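You operate a simulated robot arm through the tools that you are given. There is no shell and no other tool. Be economical: measure what you need, move in short steps, check, and stop when the job is done.

You are at the controls of a simulated robot arm. One attempt, no reset.

TASK
Turn the knob to MID, seal the brown bag and press it into the yellow cell.
Fine: One push of the yellow button, with the knob set first and left there; the blue tray ends out; leave the sealer on. Where these are worked on the way, their far stop is far enough and under half their travel is too little: blue tray.

Only the result counts: the job must be done as asked and must still hold three seconds after the hand-in. Knocking over, shifting, dropping, spilling or breaking anything else fails it. Lids that push on must go on centred and level and be pressed home; caps that screw on are set level and turned clockwise until they are tight.

THE ROBOT
A 6-joint arm with a two-finger parallel gripper, fixed in place. Base frame: the origin is at the foot of the arm, x ahead of it, y to its left, z up; the work surface is at about z = 0.803. Readings come in m, degrees, newtons and seconds.
With the tool pointing down near the work surface it reaches from about 0.26 to 0.68 m from the base axis. Its first joint turns from -66.0 to 66.0 degrees. Payload 2.9 kg.
The tool frame sits at the grasp point between the pads (the TCP): z along the fingers, y along the line on which they close. The tips reach 0.03 m beyond it. Largest opening 0.11 m; finger width 0.02, thickness 0.01; the body of the gripper, 0.048 by 0.112 m, starts 0.055 m behind the TCP.
Orientation is that of the tool frame in the base frame, as a unit quaternion [x, y, z, w]. With the fingers straight down and closing along the base's y, the tool's x points along the base's -x, its y along +y and its z along -z.

THE INTERFACE
- The arm moves only by the tool send_rows. Its argument "rows" is text: rows parted by semicolons, each of 7 numbers parted by spaces: the shift along the tool's x, y, z in units of 400 mm (1.0 is 400 mm), then the turn, a rotation vector about the tool's x, y, z in units of 90 degrees (1.0 is 90 degrees), then the closure, from 0 (fully open) to 1 (shut). In form: dx dy dz ax ay az claw; .... A call has 1 to 8 rows; each row is the pose to reach, as a shift and turn from the pose commanded when the call began, along the tool's axes at that moment. A call with a number of a shift or a turn outside -1 to 1 is refused whole. Rows are played at 5 a second. More than 0.05 m and 8.6 degrees between two rows, or a gripper value outside its range, and nothing of the call is played. Where a pose cannot be reached the arm comes as near as it can. A force on the tool above 90 N (or 10 N above the force at the start of the call, whichever is more), or a blocked arm, ends the call early, and 0.2 s more pass. Each finger travels about 0.108 m/s and halts on what it meets, pressing with about 43 N; the grip force reading is that of the motor and also rises with nothing between the fingers. The clock runs only during rows and for 0.2 s after the last one: add rows that repeat a pose to give the fingers time. It gives the time, the measured TCP pose, the force on the tool (base axes), the opening and the grip force at its end, in the units of the frame above (readings bear some noise), with the torque about the TCP (base axes, N m) and any sound that the robot's microphone picked up.
- Cameras (640 x 400 px; columns grow to the right, rows downward): "scene" is fixed at [0.0955, 0.4505, 1.3967]; the picture's right is [-0.54, -0.84, 0.00], its down [-0.39, 0.25, -0.89] and it looks along [0.75, -0.48, -0.46] (base axes); focal length 321 px, centre (320, 200). "wrist" rides on the gripper at [0.072, 0.017, -0.103] in the tool frame; the picture's right is [-0.23, 0.97, 0.00], its down [-0.76, -0.18, -0.62] and it looks along [-0.61, -0.14, 0.78] (tool axes); focal length 222 px, centre (320, 200). There is no depth. A picture from a camera that has moved, and an enlarged one, comes with that camera's place and axes in the base frame and with its lens.
- camera(camera): a new picture of that camera. It takes no simulated time.
- enlarge(camera, box): a new picture of the part [left, top, right, bottom] of that camera's present view, enlarged. It takes no simulated time.
- hand_in(): hands the job in; it is judged then, once.

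Go step by step. Nothing tells you positions but the pictures and the camera data: compare them with the known pose of the tool, close in by small moves and look again before you grip or let go. The budget is 120 turns and 64 pictures, counting those below and the enlarged ones. Unless the task says otherwise, let go and move clear before handing in, and close with one line.

The tools are called after "Request:" by a JSON object that holds its "method" and its "body". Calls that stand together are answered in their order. send_rows: Moves the arm, as the interface text tells. Its arguments: {"type":"object","properties":{"rows":{"type":"string"}},"required":["rows"]} The other tools are called the same way: camera (camera) takes a picture; enlarge (camera, box) takes an enlarged picture of a part of a camera's view; hand_in () hands the job in.

At the start:

```text
time: 0.0
tool_pos: [0.394, 0.164, 1.2412]
ee_rot: [0.0, 1.0, -0.001, 0.001]
wrist_force: [-0.4, 0.2, -0.7]
ft_torque: [-0.01, -0.02, -0.01]
width: 0.1102
grip_force: 0.1
```

scene: 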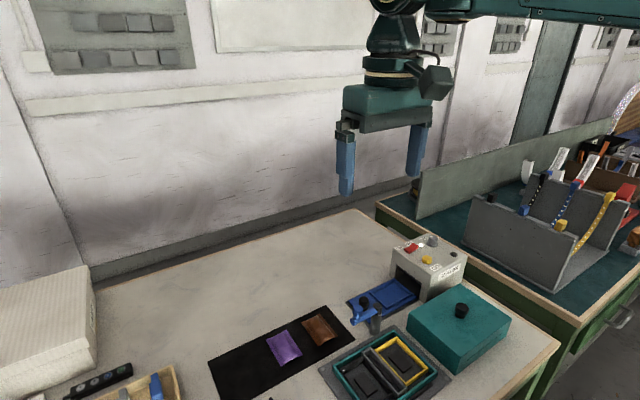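
wrist: 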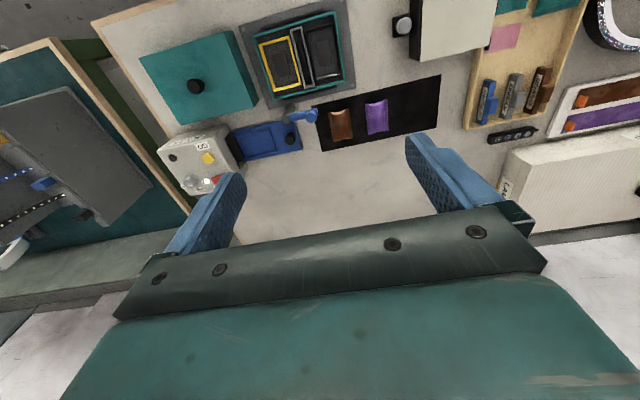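

I see a sealer machine with a blue tray, brown and purple bags on a black mat, a box with a yellow cell and a teal lid. I take closer looks first.

Request:
{"method": "enlarge", "body": {"camera": "scene", "box": [340, 220, 480, 310]}}

Request:
{"method": "enlarge", "body": {"camera": "scene", "box": [200, 280, 520, 400]}}

Request:
{"method": "enlarge", "body": {"camera": "wrist", "box": [130, 0, 450, 200]}}

```text
4.44 times, centred on (410, 265) of scene
camera zoom: at [0.0955, 0.4505, 1.3967], right [-0.54, -0.84, 0.0], down [-0.39, 0.25, -0.89], along [0.75, -0.48, -0.46], focal length 1425 px, centre (-80, -89)
```

zoom: 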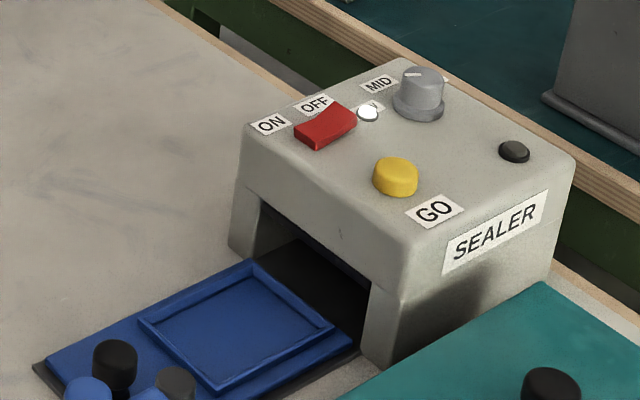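

```text
2.00 times, centred on (360, 340) of scene
camera zoom: at [0.0955, 0.4505, 1.3967], right [-0.54, -0.84, 0.0], down [-0.39, 0.25, -0.89], along [0.75, -0.48, -0.46], focal length 641 px, centre (240, -80)
```

zoom: 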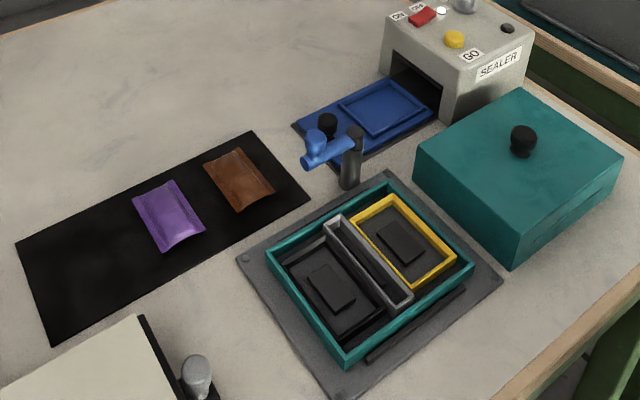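

```text
2.00 times, centred on (290, 100) of wrist
camera zoom: at [0.3219, 0.1804, 1.345], right [0.23, 0.97, 0.0], down [0.76, -0.18, 0.62], along [0.61, -0.14, -0.78], focal length 444 px, centre (380, 400)
```

zoom: 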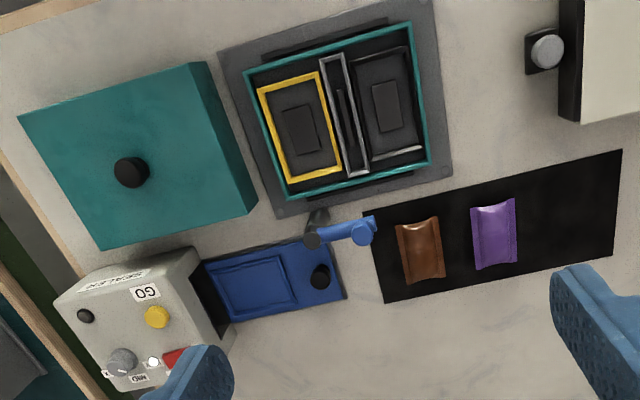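

Brown bag is near (0.52, 0.18), the tray pocket near (0.515, -0.025), the sealer knob near (0.52, -0.157, 0.93). Next I move the wrist camera over the sealer to read its labels.

Request:
{"method": "send_rows", "body": {"rows": "-0.025 -0.096 0.025 0 0 0 0; -0.05 -0.192 0.05 0 0 0 0; -0.075 -0.289 0.075 0 0 0 0; -0.1 -0.385 0.1 0 0 0 0; -0.125 -0.481 0.125 0 0 0 0; -0.15 -0.577 0.15 0 0 0 0; -0.175 -0.674 0.175 0 0 0 0; -0.2 -0.77 0.2 0 0 0 0"}}

Request:
{"method": "camera", "body": {"camera": "wrist"}}

```text
time: 1.8
tool_pos: [0.4729, -0.1454, 1.1631]
ee_rot: [0.001, 1.0, 0.0, 0.0]
wrist_force: [0.0, -1.0, 0.4]
ft_torque: [0.01, -0.01, 0.01]
width: 0.1101
grip_force: 0.1
```

```text
58 pictures are left
camera wrist: at [0.4022, -0.1287, 1.2664], right [0.23, 0.97, 0.0], down [0.76, -0.18, 0.62], along [0.61, -0.14, -0.78], focal length 222 px, centre (320, 200)
```

wrist: 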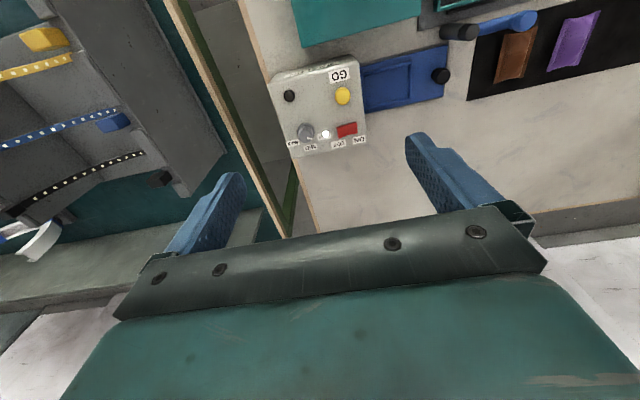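

Request:
{"method": "enlarge", "body": {"camera": "wrist", "box": [264, 60, 376, 160]}}

Request:
{"method": "enlarge", "body": {"camera": "wrist", "box": [350, 0, 550, 120]}}

Request:
{"method": "enlarge", "body": {"camera": "scene", "box": [390, 230, 440, 265]}}

```text
4.00 times, centred on (320, 110) of wrist
camera zoom: at [0.4022, -0.1287, 1.2664], right [0.23, 0.97, 0.0], down [0.76, -0.18, 0.62], along [0.61, -0.14, -0.78], focal length 888 px, centre (320, 560)
```

zoom: 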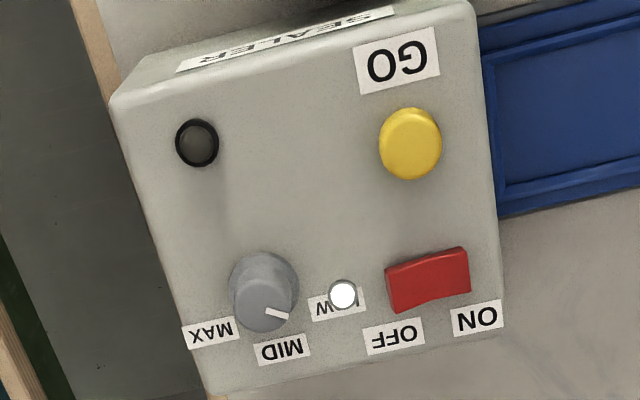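

```text
3.20 times, centred on (450, 60) of wrist
camera zoom: at [0.4022, -0.1287, 1.2664], right [0.23, 0.97, 0.0], down [0.76, -0.18, 0.62], along [0.61, -0.14, -0.78], focal length 711 px, centre (-96, 648)
```

zoom: 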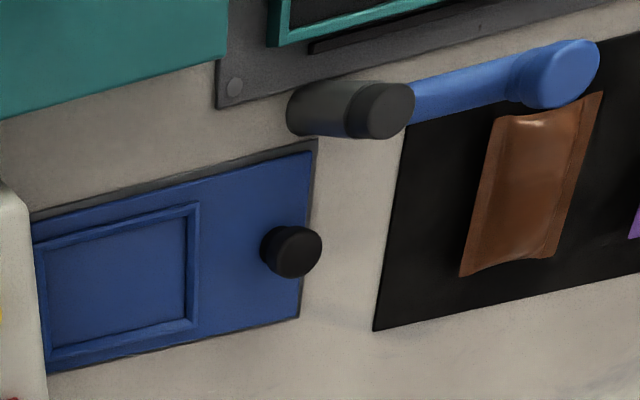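

```text
11.43 times, centred on (415, 248) of scene
camera zoom: at [0.0955, 0.4505, 1.3968], right [-0.54, -0.84, 0.0], down [-0.39, 0.25, -0.89], along [0.75, -0.48, -0.46], focal length 3664 px, centre (-766, -343)
```

zoom: 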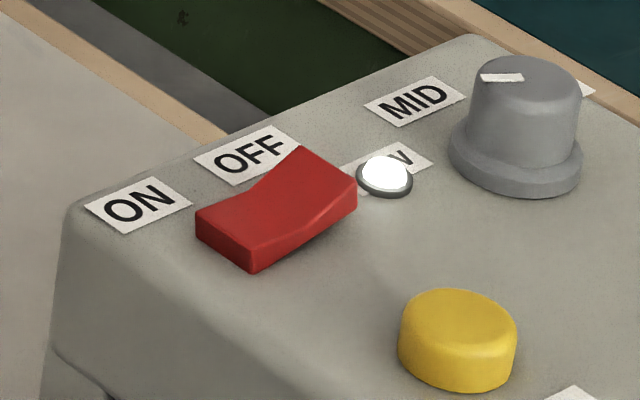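

The sealer is on (rocker pressed at ON, lamp lit) and the knob points to LOW; MID is about 60° clockwise from above. I move above the knob with the tool pre-turned so the fingers stay clear of the lamp.

Request:
{"method": "send_rows", "body": {"rows": "-0.0194 -0.0119 0.0353 0 0 -0.0937 0.1; -0.0388 -0.0238 0.0706 0 0 -0.1875 0.2; -0.0581 -0.0356 0.1059 0 0 -0.2812 0.3; -0.0775 -0.0475 0.1412 0 0 -0.375 0.4; -0.0969 -0.0594 0.1766 0 0 -0.4687 0.45; -0.1163 -0.0713 0.2119 0 0 -0.5625 0.45; -0.1356 -0.0831 0.2472 0 0 -0.6562 0.45; -0.155 -0.095 0.2825 0 0 -0.75 0.45"}}

Request:
{"method": "camera", "body": {"camera": "wrist"}}

```text
time: 3.6
tool_pos: [0.5368, -0.1826, 1.0481]
ee_rot: [-0.556, 0.831, 0.0, 0.0]
wrist_force: [-0.3, -0.3, -0.5]
ft_torque: [-0.01, -0.01, -0.02]
width: 0.0607
grip_force: 0.1
```

```text
54 pictures are left
camera wrist: at [0.4931, -0.2428, 1.1524], right [-0.81, 0.58, 0.0], down [0.45, 0.64, 0.62], along [0.36, 0.51, -0.78], focal length 222 px, centre (320, 200)
```

wrist: 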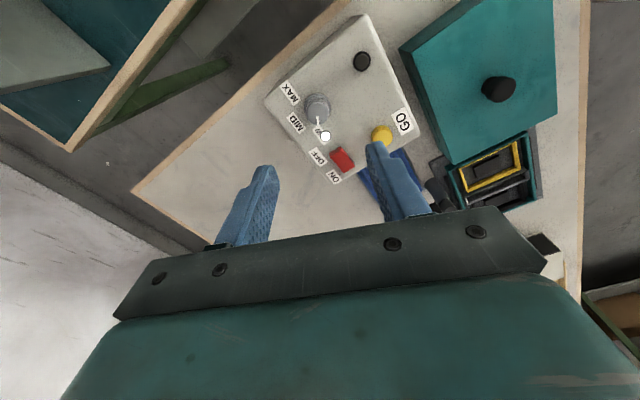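

Request:
{"method": "enlarge", "body": {"camera": "wrist", "box": [260, 50, 420, 150]}}

```text
4.00 times, centred on (340, 100) of wrist
camera zoom: at [0.4931, -0.2428, 1.1524], right [-0.81, 0.58, 0.0], down [0.45, 0.64, 0.62], along [0.36, 0.51, -0.78], focal length 888 px, centre (240, 600)
```

zoom: 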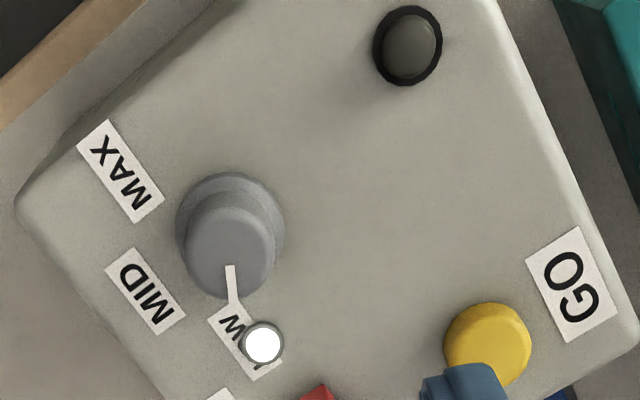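

The knob top is near (0.5365, -0.186, 0.919), about 23 mm wide. I turn the fingers a bit further back and descend to just above it.

Request:
{"method": "send_rows", "body": {"rows": "0.009 -0.001 0.05 0 0 -0.0833 0.45; 0.009 -0.001 0.12 0 0 -0.1667 0.5; 0.009 -0.001 0.18 0 0 -0.25 0.5; 0.009 -0.001 0.225 0 0 -0.25 0.5; 0.009 -0.001 0.225 0 0 -0.25 0.5"}}

Request:
{"method": "camera", "body": {"camera": "wrist"}}

Request:
{"method": "enlarge", "body": {"camera": "scene", "box": [390, 200, 470, 270]}}

```text
time: 4.8
tool_pos: [0.5341, -0.187, 0.9585]
ee_rot: [-0.707, 0.707, -0.001, 0.0]
wrist_force: [0.2, 0.3, -0.4]
ft_torque: [-0.02, 0.0, -0.02]
width: 0.055
grip_force: 0.0
```

```text
52 pictures are left
camera wrist: at [0.5174, -0.2584, 1.0621], right [-0.97, 0.23, 0.0], down [0.18, 0.76, 0.62], along [0.14, 0.61, -0.78], focal length 222 px, centre (320, 200)
```

wrist: 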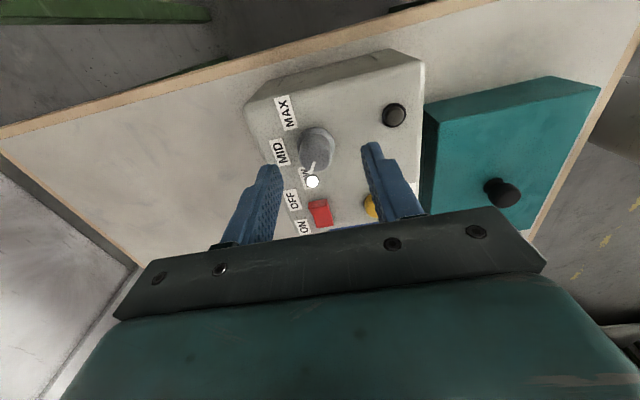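

```text
5.71 times, centred on (430, 235) of scene
camera zoom: at [0.0955, 0.4505, 1.3967], right [-0.54, -0.84, 0.0], down [-0.39, 0.25, -0.89], along [0.75, -0.48, -0.46], focal length 1832 px, centre (-309, 0)
```

zoom: 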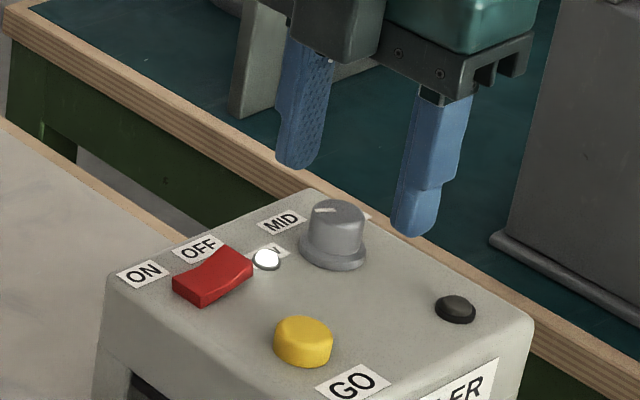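

Request:
{"method": "enlarge", "body": {"camera": "wrist", "box": [240, 100, 400, 220]}}

```text
3.33 times, centred on (320, 160) of wrist
camera zoom: at [0.5174, -0.2584, 1.0621], right [-0.97, 0.23, 0.0], down [0.18, 0.76, 0.62], along [0.14, 0.61, -0.78], focal length 740 px, centre (320, 333)
```

zoom: 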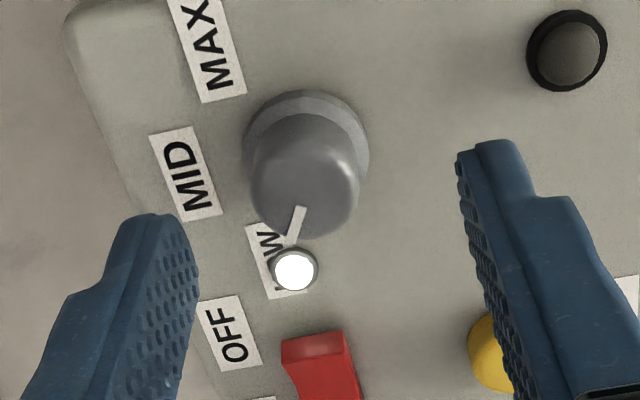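

Request:
{"method": "send_rows", "body": {"rows": "0.0025 -0.0075 0.02 0 0 0 0.5; 0.0025 -0.0075 0.045 0 0 0 0.5; 0.0025 -0.0075 0.045 0 0 0 0.7; 0.0025 -0.0075 0.045 0 0 0 0.85; 0.0025 -0.0075 0.045 0 0 0 0.85"}}

Request:
{"method": "enlarge", "body": {"camera": "scene", "box": [390, 200, 470, 270]}}

```text
time: 6.0
tool_pos: [0.5382, -0.1875, 0.94]
ee_rot: [0.708, -0.707, 0.001, 0.0]
wrist_force: [9.2, -1.4, -3.4]
ft_torque: [-0.14, -0.4, 0.0]
width: 0.0246
grip_force: 44.9
```

```text
5.71 times, centred on (430, 235) of scene
camera zoom: at [0.0958, 0.4505, 1.3967], right [-0.54, -0.84, 0.0], down [-0.39, 0.25, -0.89], along [0.75, -0.48, -0.46], focal length 1832 px, centre (-309, 0)
```

zoom: 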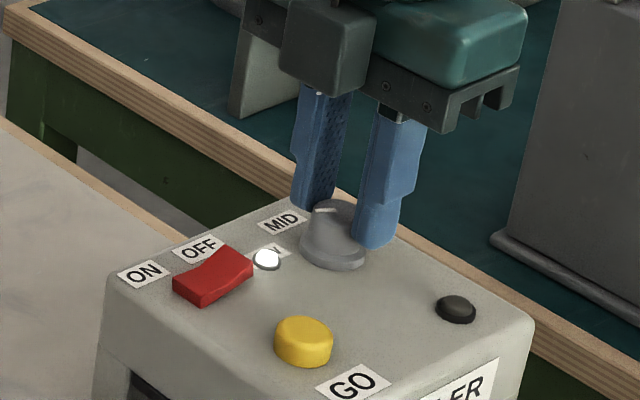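

Gripped the knob (24.6 mm wide). Now turn it 60° clockwise.

Request:
{"method": "send_rows", "body": {"rows": "0 -0.004 0 0 0 0.083 0.85; 0 -0.004 0 0 0 0.167 0.85; 0 -0.004 0 0 0 0.25 0.85; 0 -0.004 0 0 0 0.333 0.85; 0 -0.004 0 0 0 0.417 0.85; 0 -0.004 0 0 0 0.5 0.85; 0 -0.004 0 0 0 0.583 0.85; 0 -0.004 0 0 0 0.667 0.85"}}

Request:
{"method": "enlarge", "body": {"camera": "scene", "box": [390, 200, 470, 270]}}

Request:
{"method": "enlarge", "body": {"camera": "wrist", "box": [240, 100, 400, 220]}}

```text
time: 7.8
tool_pos: [0.5366, -0.1859, 0.9398]
ee_rot: [-0.257, 0.967, 0.002, -0.003]
wrist_force: [-27.2, 12.0, 11.8]
ft_torque: [0.77, -0.06, 0.04]
width: 0.0247
grip_force: 44.9
```

```text
5.71 times, centred on (430, 235) of scene
camera zoom: at [0.0946, 0.4508, 1.3967], right [-0.54, -0.84, 0.0], down [-0.39, 0.24, -0.89], along [0.75, -0.48, -0.46], focal length 1832 px, centre (-309, 0)
```

zoom: 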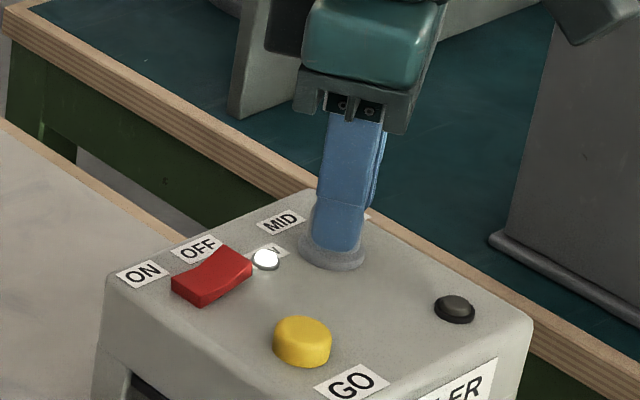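

```text
3.33 times, centred on (320, 160) of wrist
camera zoom: at [0.4661, -0.2075, 1.0448], right [-0.29, 0.96, 0.0], down [0.75, 0.22, 0.62], along [0.59, 0.18, -0.79], focal length 740 px, centre (320, 333)
```

zoom: 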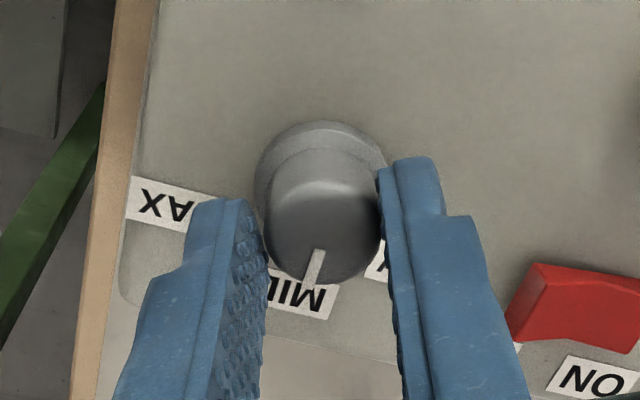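

The pointer now appears at MID. I open, rise, and check.

Request:
{"method": "send_rows", "body": {"rows": "0 0 0 0 0 0 0.7; 0 0 0 0 0 0 0.6; 0 0 -0.05 0 0 0 0.5; 0 0 -0.15 0 0 0 0.5; 0 0 -0.25 0 0 0 0.5"}}

Request:
{"method": "enlarge", "body": {"camera": "wrist", "box": [260, 60, 420, 180]}}

```text
time: 9.0
tool_pos: [0.5398, -0.1896, 1.0395]
ee_rot: [-0.258, 0.966, 0.0, 0.0]
wrist_force: [0.3, -0.2, 0.1]
ft_torque: [-0.02, -0.02, -0.02]
width: 0.0551
grip_force: 0.1
```

```text
3.33 times, centred on (340, 120) of wrist
camera zoom: at [0.469, -0.2098, 1.1442], right [-0.29, 0.96, 0.0], down [0.75, 0.23, 0.62], along [0.6, 0.18, -0.78], focal length 740 px, centre (253, 467)
```

zoom: 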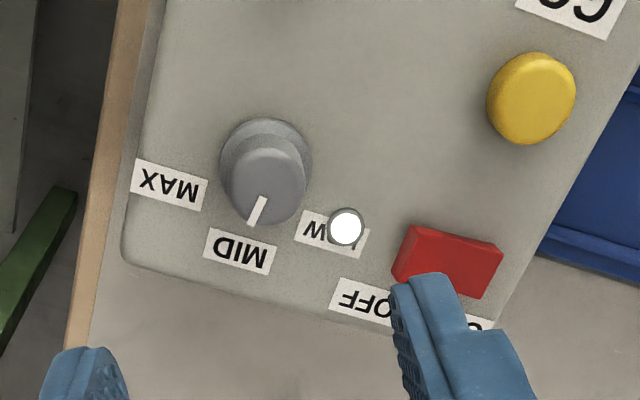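

Knob is at MID. Now I go over the brown bag.

Request:
{"method": "send_rows", "body": {"rows": "-0.0475 0.1042 0 0 0 0.042 0.3; -0.095 0.2085 0 0 0 0.083 0.2; -0.1425 0.3128 0.02 0 0 0.125 0.1; -0.19 0.417 0.03 0 0 0.167 0; -0.2375 0.5212 0.04 0 0 0.208 0; -0.285 0.6255 0.05 0 0 0.25 0; -0.3325 0.7298 0.06 0 0 0.292 0; -0.38 0.834 0.075 0 0 0.333 0"}}

Request:
{"method": "camera", "body": {"camera": "wrist"}}

```text
time: 10.8
tool_pos: [0.5018, 0.1774, 1.009]
ee_rot: [0.002, 1.0, 0.0, 0.0]
wrist_force: [-0.8, 0.6, 0.3]
ft_torque: [-0.01, 0.03, 0.01]
width: 0.1097
grip_force: 0.0
```

```text
45 pictures are left
camera wrist: at [0.43, 0.1944, 1.1135], right [0.23, 0.97, 0.0], down [0.76, -0.18, 0.62], along [0.61, -0.14, -0.78], focal length 222 px, centre (320, 200)
```

wrist: 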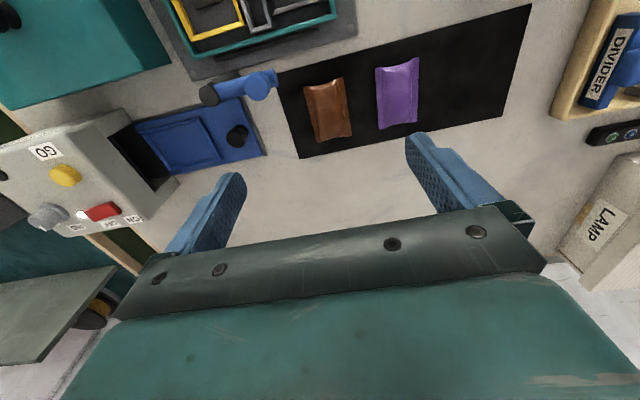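

Request:
{"method": "enlarge", "body": {"camera": "wrist", "box": [120, 50, 440, 180]}}

Request:
{"method": "enlarge", "body": {"camera": "wrist", "box": [140, 0, 360, 100]}}

```text
2.00 times, centred on (280, 115) of wrist
camera zoom: at [0.43, 0.1944, 1.1135], right [0.23, 0.97, 0.0], down [0.76, -0.18, 0.62], along [0.61, -0.14, -0.78], focal length 444 px, centre (400, 370)
```

zoom: 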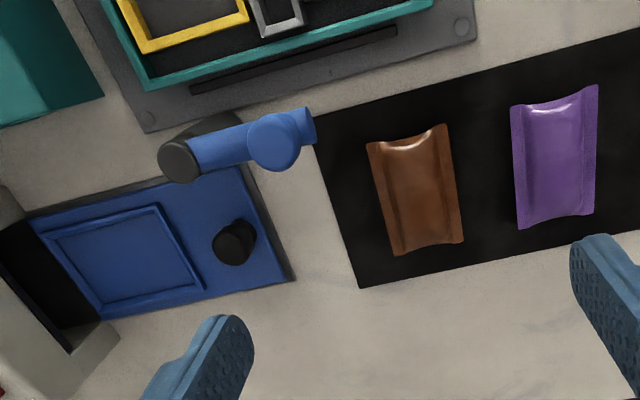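

```text
2.91 times, centred on (250, 50) of wrist
camera zoom: at [0.43, 0.1944, 1.1135], right [0.23, 0.97, 0.0], down [0.76, -0.18, 0.62], along [0.61, -0.14, -0.78], focal length 646 px, centre (524, 636)
```

zoom: 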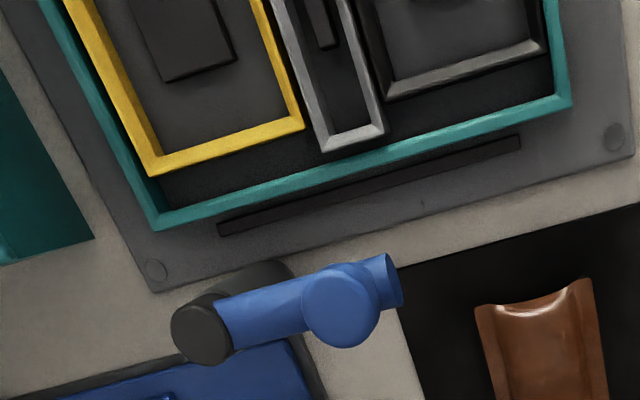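

Request:
{"method": "enlarge", "body": {"camera": "scene", "box": [255, 300, 345, 370]}}

Request:
{"method": "enlarge", "body": {"camera": "scene", "box": [320, 285, 460, 400]}}

```text
5.71 times, centred on (300, 335) of scene
camera zoom: at [0.0956, 0.4505, 1.3967], right [-0.54, -0.84, 0.0], down [-0.39, 0.25, -0.89], along [0.75, -0.48, -0.46], focal length 1832 px, centre (434, -571)
```

zoom: 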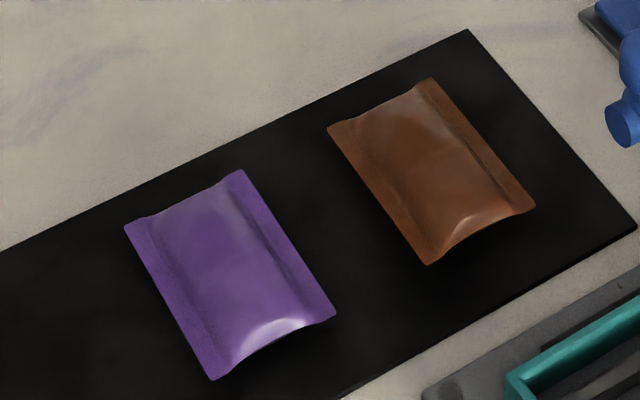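

```text
3.48 times, centred on (390, 342) of scene
camera zoom: at [0.0956, 0.4505, 1.3967], right [-0.54, -0.84, 0.0], down [-0.39, 0.25, -0.89], along [0.75, -0.48, -0.46], focal length 1115 px, centre (76, -296)
```

zoom: 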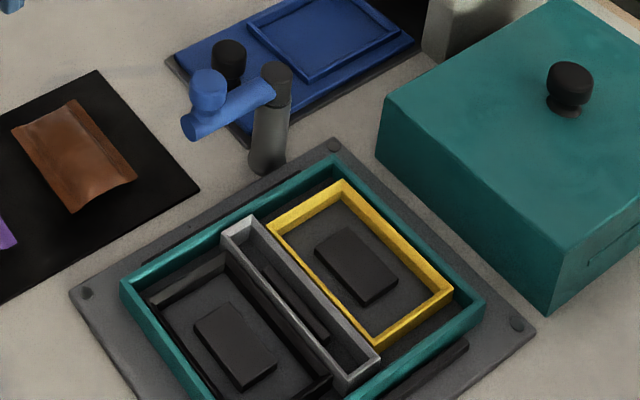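

The brown bag lies along x, about 75 x 50 mm, centred near (0.5236, 0.184); the pocket is long in y, the cell long in x. I turn the tool -90° to grip the bag by its ends, and lower partway.

Request:
{"method": "send_rows", "body": {"rows": "-0.007 0.002 0.02 0 0 -0.0937 0; -0.014 0.004 0.04 0 0 -0.1875 0; -0.02 0.006 0.06 0 0 -0.2812 0; -0.027 0.008 0.08 0 0 -0.375 0; -0.034 0.01 0.1 0 0 -0.4687 0; -0.041 0.012 0.12 0 0 -0.5625 0; -0.048 0.014 0.14 0 0 -0.6562 0; -0.0545 0.0165 0.16 0 0 -0.75 0"}}

Request:
{"method": "send_rows", "body": {"rows": "0 0 0.01 0 0 -0.0833 0; 0 0 0.025 0 0 -0.1667 0; 0 0 0.0375 0 0 -0.25 0; 0 0 0.0375 0 0 -0.25 0"}}

Request:
{"method": "camera", "body": {"camera": "wrist"}}

```text
time: 12.6
tool_pos: [0.5261, 0.1848, 0.9466]
ee_rot: [-0.556, 0.831, 0.0, 0.0]
wrist_force: [-0.2, -0.3, -0.2]
ft_torque: [0.0, 0.03, -0.01]
width: 0.1099
grip_force: 0.0
```

```text
time: 13.6
tool_pos: [0.5272, 0.1841, 0.9315]
ee_rot: [0.708, -0.706, 0.0, 0.0]
wrist_force: [0.6, 0.1, 0.0]
ft_torque: [-0.01, -0.02, -0.03]
width: 0.1104
grip_force: 0.1
```

```text
40 pictures are left
camera wrist: at [0.5101, 0.112, 1.0352], right [-0.97, 0.23, 0.0], down [0.18, 0.76, 0.62], along [0.14, 0.61, -0.78], focal length 222 px, centre (320, 200)
```

wrist: 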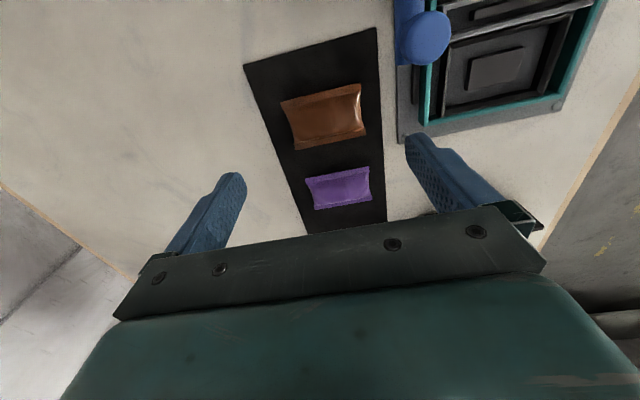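

Request:
{"method": "send_rows", "body": {"rows": "0.0025 0.011 0.05 0 0 0 0; 0.0025 0.011 0.12 0 0 0 0; 0.0025 0.011 0.19 0 0 0 0; 0.0025 0.011 0.231 0 0 0 0; 0.0025 0.011 0.231 0 0 0 0"}}

Request:
{"method": "enlarge", "body": {"camera": "scene", "box": [240, 270, 380, 370]}}

Request:
{"method": "enlarge", "body": {"camera": "wrist", "box": [200, 80, 460, 230]}}

```text
time: 14.8
tool_pos: [0.521, 0.1833, 0.8384]
ee_rot: [-0.707, 0.707, 0.0, 0.0]
wrist_force: [0.1, 0.7, -0.1]
ft_torque: [0.02, 0.0, -0.01]
width: 0.1098
grip_force: 0.0
```

```text
4.00 times, centred on (310, 320) of scene
camera zoom: at [0.0955, 0.4505, 1.3967], right [-0.54, -0.84, 0.0], down [-0.39, 0.25, -0.89], along [0.75, -0.48, -0.46], focal length 1282 px, centre (360, -280)
```

zoom: 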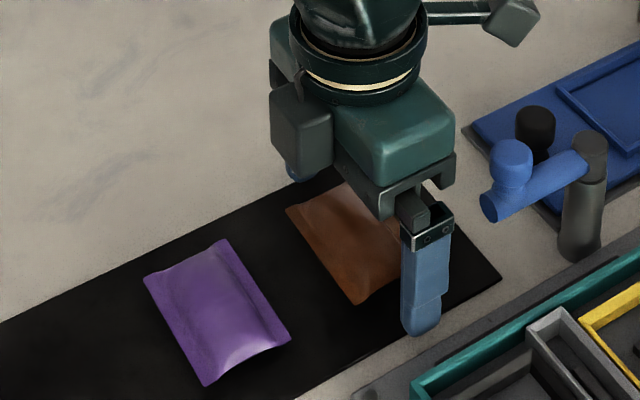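

```text
2.46 times, centred on (330, 155) of wrist
camera zoom: at [0.5044, 0.1113, 0.9422], right [-0.97, 0.23, 0.0], down [0.18, 0.76, 0.62], along [0.14, 0.61, -0.78], focal length 547 px, centre (295, 311)
```

zoom: 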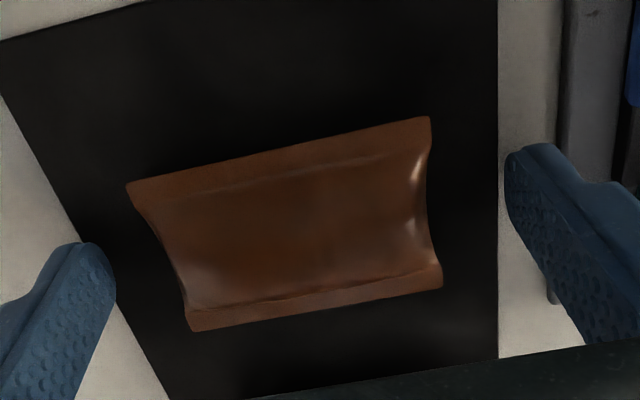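

Nearly centred; I nudge +y by 4 mm and close on the bag ends.

Request:
{"method": "send_rows", "body": {"rows": "-0.01 -0.003 0 0 0 0 0.1; -0.01 -0.003 0 0 0 0 0.25; -0.01 -0.003 0 0 0 0 0.35; -0.01 -0.003 0 0 0 0 0.42; -0.01 -0.003 0 0 0 0 0.42"}}

Request:
{"method": "enlarge", "body": {"camera": "wrist", "box": [200, 80, 460, 230]}}

```text
time: 16.0
tool_pos: [0.5227, 0.187, 0.8372]
ee_rot: [-0.707, 0.708, 0.001, 0.0]
wrist_force: [-0.3, 1.1, -0.4]
ft_torque: [0.0, 0.01, -0.04]
width: 0.0737
grip_force: 42.9
```

```text
2.46 times, centred on (330, 155) of wrist
camera zoom: at [0.5058, 0.1154, 0.9426], right [-0.97, 0.23, 0.0], down [0.18, 0.76, 0.62], along [0.14, 0.61, -0.78], focal length 547 px, centre (295, 311)
```

zoom: 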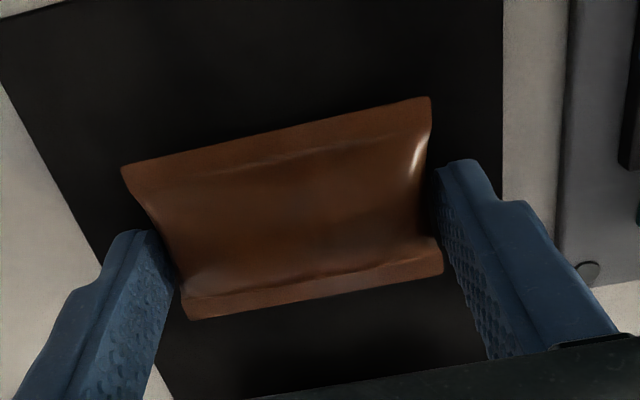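

Gripped at 73.7 mm. Lifting and checking.

Request:
{"method": "send_rows", "body": {"rows": "0 0 -0.05 0 0 0 0.42; 0 0 -0.15 0 0 0 0.42; 0 0 -0.25 0 0 0 0.42; 0 0 -0.35 0 0 0 0.42; 0 0 -0.4 0 0 0 0.42"}}

Request:
{"method": "send_rows", "body": {"rows": "0.06 0 0 0 0 0.09 0.42; 0.13 0 0 0 0 0.18 0.42; 0.2 0 0 0 0 0.27 0.42; 0.27 0 0 0 0 0.36 0.42; 0.34 0 0 0 0 0.45 0.42; 0.41 0 0 0 0 0.54 0.42; 0.48 0 0 0 0 0.63 0.42; 0.5425 0.0025 0 0 0 0.72 0.42"}}

Request:
{"method": "send_rows", "body": {"rows": "0 0 0 0 0 0.09 0.42; 0 0 0 0 0 0.18 0.42; 0 0 0 0 0 0.28 0.42; 0 0 0 0 0 0.28 0.42"}}

Request:
{"method": "camera", "body": {"camera": "wrist"}}

Request:
{"method": "camera", "body": {"camera": "scene"}}

```text
time: 17.2
tool_pos: [0.5236, 0.1856, 0.9993]
ee_rot: [0.707, -0.707, 0.001, 0.0]
wrist_force: [0.0, -0.3, -0.8]
ft_torque: [-0.01, -0.01, -0.02]
width: 0.0737
grip_force: 42.7
```

```text
time: 19.0
tool_pos: [0.5212, -0.0318, 0.9984]
ee_rot: [-0.216, 0.976, -0.001, 0.0]
wrist_force: [-0.8, 0.2, -0.5]
ft_torque: [-0.01, 0.02, -0.03]
width: 0.0735
grip_force: 43.0
```

```text
refused: row 3 steps farther than a row can; nothing moved
```

```text
36 pictures are left
camera wrist: at [0.4485, -0.0469, 1.103], right [-0.21, 0.98, 0.0], down [0.77, 0.16, 0.62], along [0.61, 0.13, -0.78], focal length 222 px, centre (320, 200)
```

wrist: 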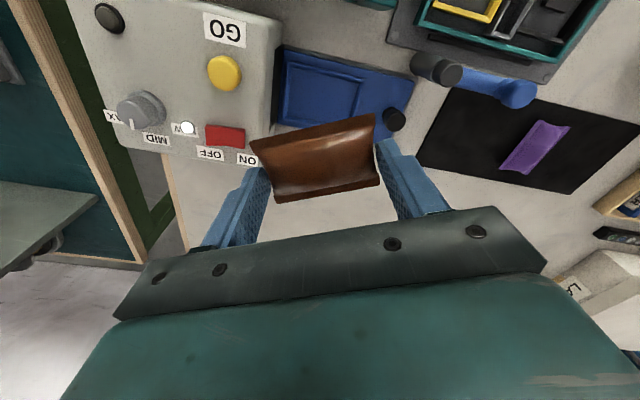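

```text
35 pictures are left
```

scene: 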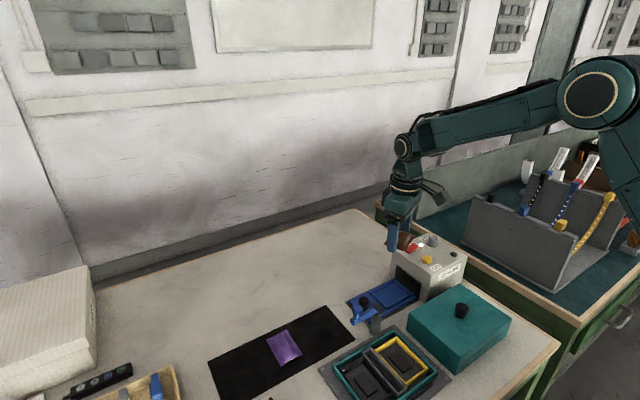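

The bag is held securely. I finish the turn and lower to hover over the pocket, then measure the clearance to the sealer face.

Request:
{"method": "send_rows", "body": {"rows": "0 0 0 0 0 0.07 0.42; 0 0 0.05 0 0 0.14 0.42; 0 0 0.1 0 0 0.21 0.42; 0 0 0.15 0 0 0.28 0.42; 0 0 0.15 0 0 0.28 0.42"}}

Request:
{"method": "camera", "body": {"camera": "wrist"}}

Request:
{"method": "enlarge", "body": {"camera": "scene", "box": [330, 220, 480, 340]}}

```text
time: 20.2
tool_pos: [0.5203, -0.031, 0.9384]
ee_rot: [0.001, 1.0, 0.0, 0.001]
wrist_force: [-0.5, 0.0, 0.1]
ft_torque: [-0.01, -0.01, 0.03]
width: 0.0735
grip_force: 43.5
```

```text
34 pictures are left
camera wrist: at [0.4485, -0.0133, 1.043], right [0.23, 0.97, 0.0], down [0.76, -0.18, 0.62], along [0.61, -0.14, -0.78], focal length 222 px, centre (320, 200)
```

wrist: 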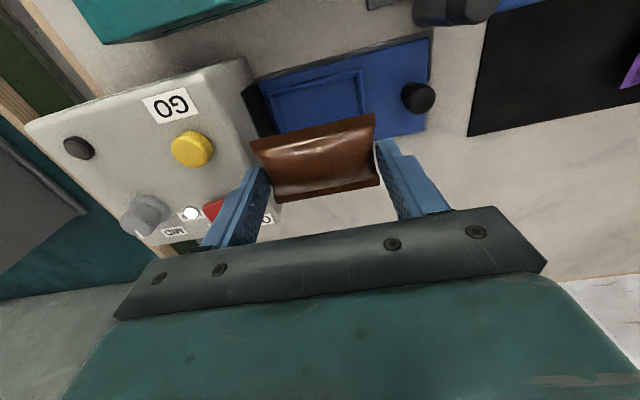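

```text
3.33 times, centred on (405, 280) of scene
camera zoom: at [0.0956, 0.4505, 1.3967], right [-0.54, -0.84, 0.0], down [-0.39, 0.25, -0.89], along [0.75, -0.48, -0.46], focal length 1069 px, centre (37, -67)
```

zoom: 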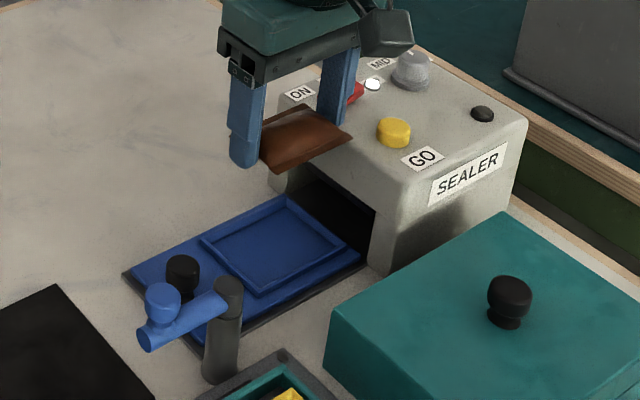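

Request:
{"method": "send_rows", "body": {"rows": "0.005 0 0.05 0 0 0 0.42; 0.005 0 0.1 0 0 0 0.42; 0.005 0 0.15 0 0 0 0.42; 0.005 0 0.18 0 0 0 0.42; 0.005 0 0.18 0 0 0 0.42"}}

Request:
{"method": "enlarge", "body": {"camera": "wrist", "box": [220, 60, 440, 220]}}

Request:
{"method": "enlarge", "body": {"camera": "scene", "box": [330, 230, 450, 330]}}

```text
time: 21.4
tool_pos: [0.5191, -0.0288, 0.8673]
ee_rot: [0.0, 1.0, 0.0, 0.0]
wrist_force: [0.7, 1.0, 0.4]
ft_torque: [0.01, 0.0, 0.04]
width: 0.0736
grip_force: 42.4
```

```text
2.50 times, centred on (330, 140) of wrist
camera zoom: at [0.4462, -0.0126, 0.9713], right [0.23, 0.97, 0.0], down [0.76, -0.18, 0.62], along [0.61, -0.14, -0.78], focal length 555 px, centre (295, 350)
```

zoom: 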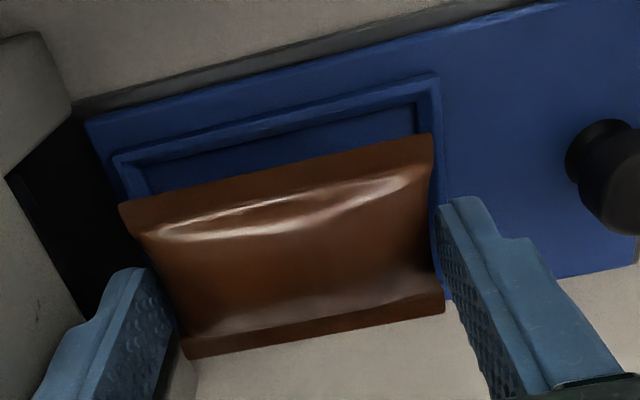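

```text
4.00 times, centred on (390, 280) of scene
camera zoom: at [0.0956, 0.4505, 1.3967], right [-0.54, -0.84, 0.0], down [-0.39, 0.25, -0.89], along [0.75, -0.48, -0.46], focal length 1282 px, centre (40, -120)
```

zoom: 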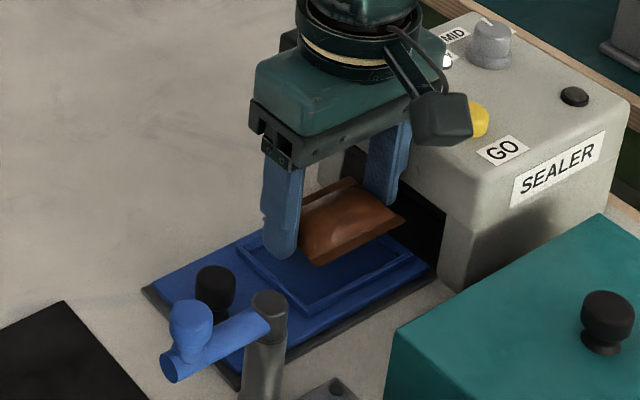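

Bag centre and pocket centre agree within 2 mm. I lower in small steps and watch the force.

Request:
{"method": "send_rows", "body": {"rows": "-0.005 -0.001 0.02 0 0 0 0.42; -0.005 -0.001 0.035 0 0 0 0.42; -0.005 -0.001 0.045 0 0 0 0.42; -0.005 -0.001 0.05 0 0 0 0.42"}}

Request:
{"method": "enlarge", "body": {"camera": "wrist", "box": [220, 60, 440, 220]}}

Request:
{"method": "enlarge", "body": {"camera": "scene", "box": [350, 250, 450, 330]}}

```text
time: 22.4
tool_pos: [0.5221, -0.0312, 0.8457]
ee_rot: [0.0, 1.0, 0.0, 0.0]
wrist_force: [-0.8, -0.4, -0.4]
ft_torque: [-0.01, -0.03, 0.01]
width: 0.0736
grip_force: 43.2
```

```text
2.50 times, centred on (330, 140) of wrist
camera zoom: at [0.4494, -0.0138, 0.9508], right [0.23, 0.97, 0.0], down [0.76, -0.18, 0.62], along [0.61, -0.14, -0.78], focal length 555 px, centre (295, 350)
```

zoom: 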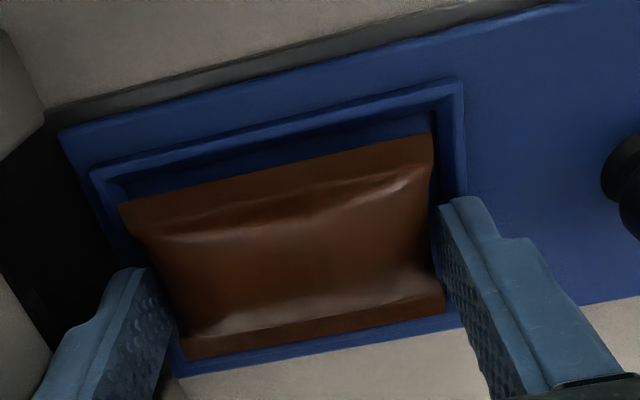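

```text
5.00 times, centred on (400, 290) of scene
camera zoom: at [0.0956, 0.4505, 1.3967], right [-0.54, -0.84, 0.0], down [-0.39, 0.25, -0.89], along [0.75, -0.48, -0.46], focal length 1603 px, centre (-80, -250)
```

zoom: 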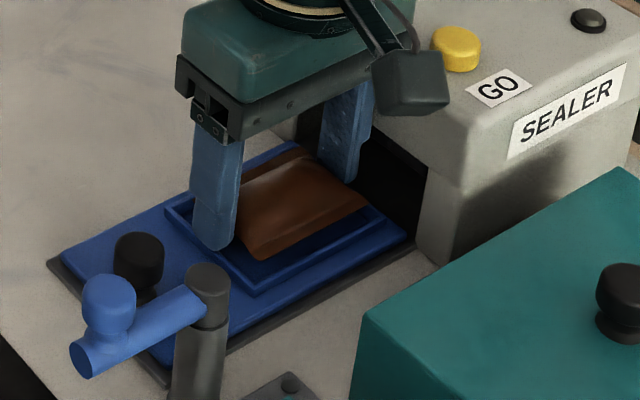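

The bag sits about 2 mm too far in +x; I correct and lower a few mm.

Request:
{"method": "send_rows", "body": {"rows": "0.005 0.003 0 0 0 0 0.42; 0.005 0.003 0.004 0 0 0 0.42; 0.005 0.003 0.009 0 0 0 0.42; 0.005 0.003 0.009 0 0 0 0.42"}}

Request:
{"method": "enlarge", "body": {"camera": "scene", "box": [360, 260, 430, 320]}}

```text
time: 23.4
tool_pos: [0.5201, -0.0289, 0.847]
ee_rot: [0.001, 1.0, 0.001, 0.002]
wrist_force: [-16.7, 0.9, 45.0]
ft_torque: [0.03, 0.55, 0.04]
width: 0.0739
grip_force: 42.8
```

```text
6.67 times, centred on (395, 290) of scene
camera zoom: at [0.0944, 0.4506, 1.3968], right [-0.54, -0.84, 0.0], down [-0.39, 0.25, -0.89], along [0.75, -0.48, -0.46], focal length 2137 px, centre (-180, -400)
```

zoom: 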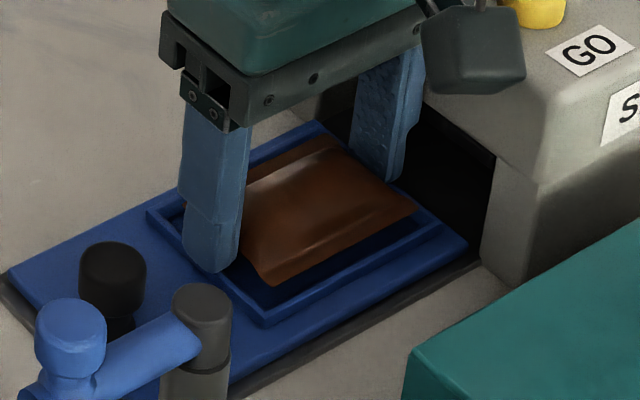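

The bag's +x edge is on the rim. I raise slightly, shift -x by 4 mm and try again.

Request:
{"method": "send_rows", "body": {"rows": "0 0 -0.009 0 0 0 0.42; 0.005 0 -0.009 0 0 0 0.42; 0.01 0 -0.009 0 0 0 0.42; 0.01 0 -0.009 0 0 0 0.42"}}

Request:
{"method": "send_rows", "body": {"rows": "0 0 0.003 0 0 0 0.42; 0 0 0.007 0 0 0 0.42; 0 0 0.007 0 0 0 0.42"}}

Request:
{"method": "enlarge", "body": {"camera": "scene", "box": [360, 260, 430, 320]}}

Request:
{"method": "enlarge", "body": {"camera": "wrist", "box": [220, 60, 440, 220]}}

```text
time: 24.4
tool_pos: [0.5169, -0.0278, 0.8478]
ee_rot: [0.001, 1.0, 0.0, 0.001]
wrist_force: [9.2, 0.6, 2.4]
ft_torque: [0.06, -0.28, -0.24]
width: 0.0737
grip_force: 43.6
```

```text
time: 25.2
tool_pos: [0.5171, -0.0287, 0.8466]
ee_rot: [0.0, 1.0, 0.0, 0.002]
wrist_force: [-3.6, 0.0, 36.3]
ft_torque: [0.12, 0.24, -0.11]
width: 0.0738
grip_force: 43.4
```

```text
6.67 times, centred on (395, 290) of scene
camera zoom: at [0.0949, 0.4505, 1.3968], right [-0.54, -0.84, 0.0], down [-0.39, 0.25, -0.89], along [0.75, -0.48, -0.46], focal length 2137 px, centre (-180, -400)
```

zoom: 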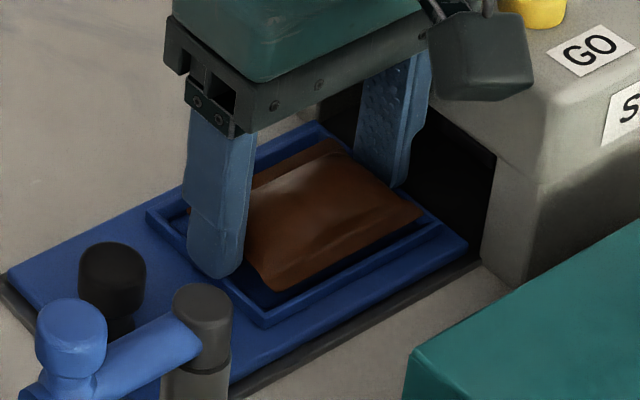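

```text
2.50 times, centred on (330, 140) of wrist
camera zoom: at [0.4443, -0.0118, 0.9501], right [0.23, 0.97, 0.0], down [0.76, -0.18, 0.63], along [0.61, -0.14, -0.78], focal length 555 px, centre (295, 350)
```

zoom: 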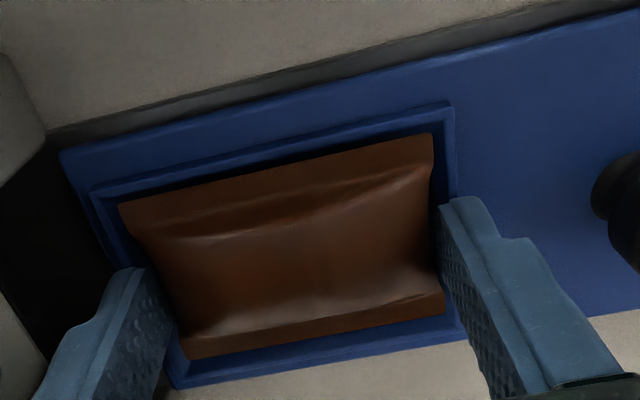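

The bag now sits inside the pocket rim symmetrically, the fingertips resting on the rim. I ease the pressure, release and rise.

Request:
{"method": "send_rows", "body": {"rows": "0 0 -0.008 0 0 0 0.42; 0 0 -0.008 0 0 0 0.3; 0 0 -0.008 0 0 0 0.2; 0 0 -0.008 0 0 0 0.2; 0 0 -0.05 0 0 0 0.2; 0 0 -0.12 0 0 0 0.2; 0 0 -0.2 0 0 0 0.2"}}

Request:
{"method": "enlarge", "body": {"camera": "wrist", "box": [220, 60, 440, 220]}}

Request:
{"method": "enlarge", "body": {"camera": "scene", "box": [340, 250, 430, 320]}}

```text
time: 26.8
tool_pos: [0.5174, -0.0307, 0.9236]
ee_rot: [0.001, 1.0, 0.0, 0.0]
wrist_force: [0.1, 6.6, -5.5]
ft_torque: [0.45, 0.06, 0.03]
width: 0.0849
grip_force: 0.1
```

```text
2.50 times, centred on (330, 140) of wrist
camera zoom: at [0.4442, -0.0137, 1.0275], right [0.23, 0.97, 0.0], down [0.76, -0.18, 0.62], along [0.61, -0.14, -0.78], focal length 555 px, centre (295, 350)
```

zoom: 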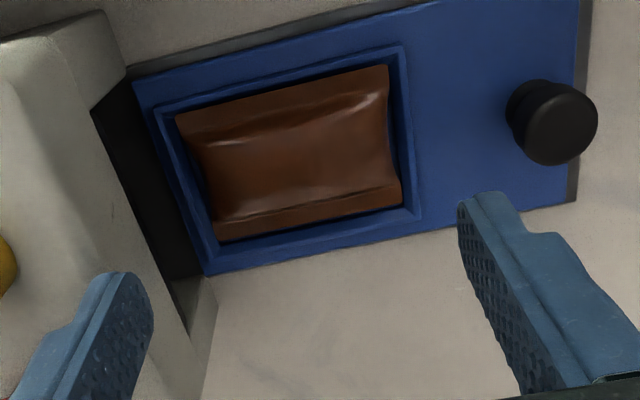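

```text
5.71 times, centred on (385, 285) of scene
camera zoom: at [0.0957, 0.4506, 1.3967], right [-0.54, -0.84, 0.0], down [-0.39, 0.24, -0.89], along [0.75, -0.48, -0.46], focal length 1832 px, centre (-51, -286)
```

zoom: 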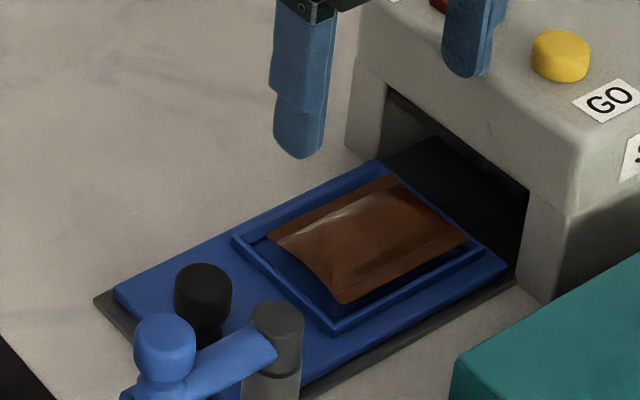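

The bag is in the pocket. Next I grip the tray's black handle near (0.514, 0.058, 0.84), turning the tool to about -110° so the body stays clear of the post.

Request:
{"method": "send_rows", "body": {"rows": "0 0.01 -0.02 0 0 0 0.25; 0 0.05 -0.06 0 0 -0.09 0.3; 0 0.08 -0.09 0 0 -0.18 0.35; 0 0.11 -0.1 0 0 -0.27 0.4; 0 0.14 -0.1 0 0 -0.36 0.45; 0 0.17 -0.1 0 0 -0.45 0.45; 0.005 0.2 -0.1 0 0 -0.54 0.45; 0.01 0.2175 -0.1 0 0 -0.63 0.45"}}

Request:
{"method": "send_rows", "body": {"rows": "0 0 0 0 0 -0.09 0.45; 0 0 0.02 0 0 -0.18 0.45; 0 0 0.04 0 0 -0.27 0.45; 0 0 0.06 0 0 -0.36 0.45; 0 0 0.08 0 0 -0.45 0.45; 0 0 0.1 0 0 -0.54 0.45; 0 0 0.12 0 0 -0.59 0.45; 0 0 0.12 0 0 -0.59 0.45"}}

Request:
{"method": "camera", "body": {"camera": "wrist"}}

Request:
{"method": "enlarge", "body": {"camera": "scene", "box": [320, 220, 440, 340]}}

```text
time: 28.6
tool_pos: [0.5139, 0.0586, 0.9631]
ee_rot: [-0.475, 0.88, -0.001, 0.0]
wrist_force: [-0.7, 0.2, -1.0]
ft_torque: [0.01, 0.01, 0.05]
width: 0.0605
grip_force: 0.0
```

```text
time: 30.4
tool_pos: [0.5127, 0.0577, 0.9142]
ee_rot: [0.818, -0.575, 0.0, 0.0]
wrist_force: [-0.4, 0.0, 0.0]
ft_torque: [-0.01, 0.03, -0.02]
width: 0.0602
grip_force: 0.1
```

```text
23 pictures are left
camera wrist: at [0.5213, -0.0152, 1.019], right [-0.99, -0.12, 0.0], down [-0.09, 0.78, 0.62], along [-0.07, 0.62, -0.78], focal length 222 px, centre (320, 200)
```

wrist: 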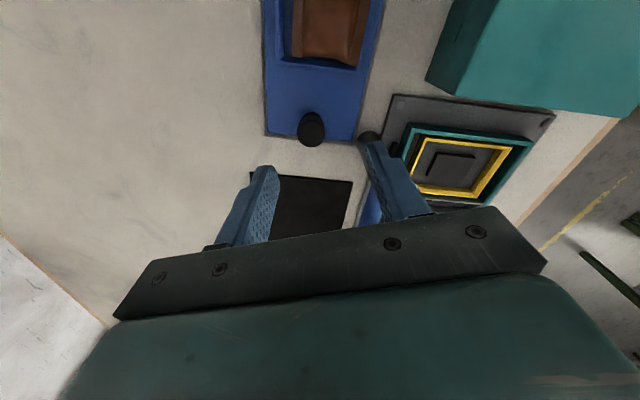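

```text
3.33 times, centred on (380, 280) of scene
camera zoom: at [0.0955, 0.4505, 1.3967], right [-0.54, -0.84, 0.0], down [-0.39, 0.25, -0.89], along [0.75, -0.48, -0.46], focal length 1069 px, centre (120, -67)
```

zoom: 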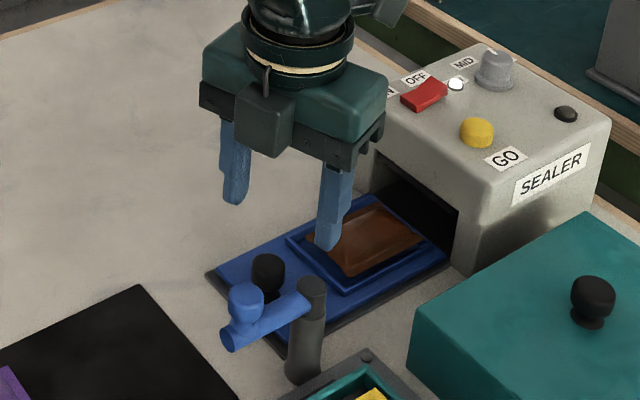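

Request:
{"method": "enlarge", "body": {"camera": "wrist", "box": [250, 80, 410, 220]}}

```text
2.86 times, centred on (330, 150) of wrist
camera zoom: at [0.5213, -0.0152, 1.019], right [-0.99, -0.12, 0.0], down [-0.09, 0.78, 0.62], along [-0.07, 0.62, -0.78], focal length 635 px, centre (291, 343)
```

zoom: 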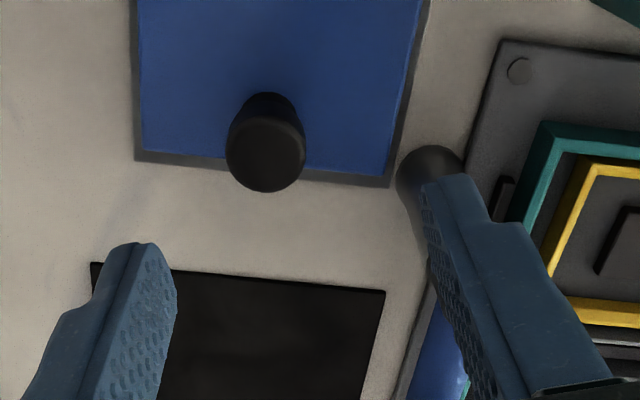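

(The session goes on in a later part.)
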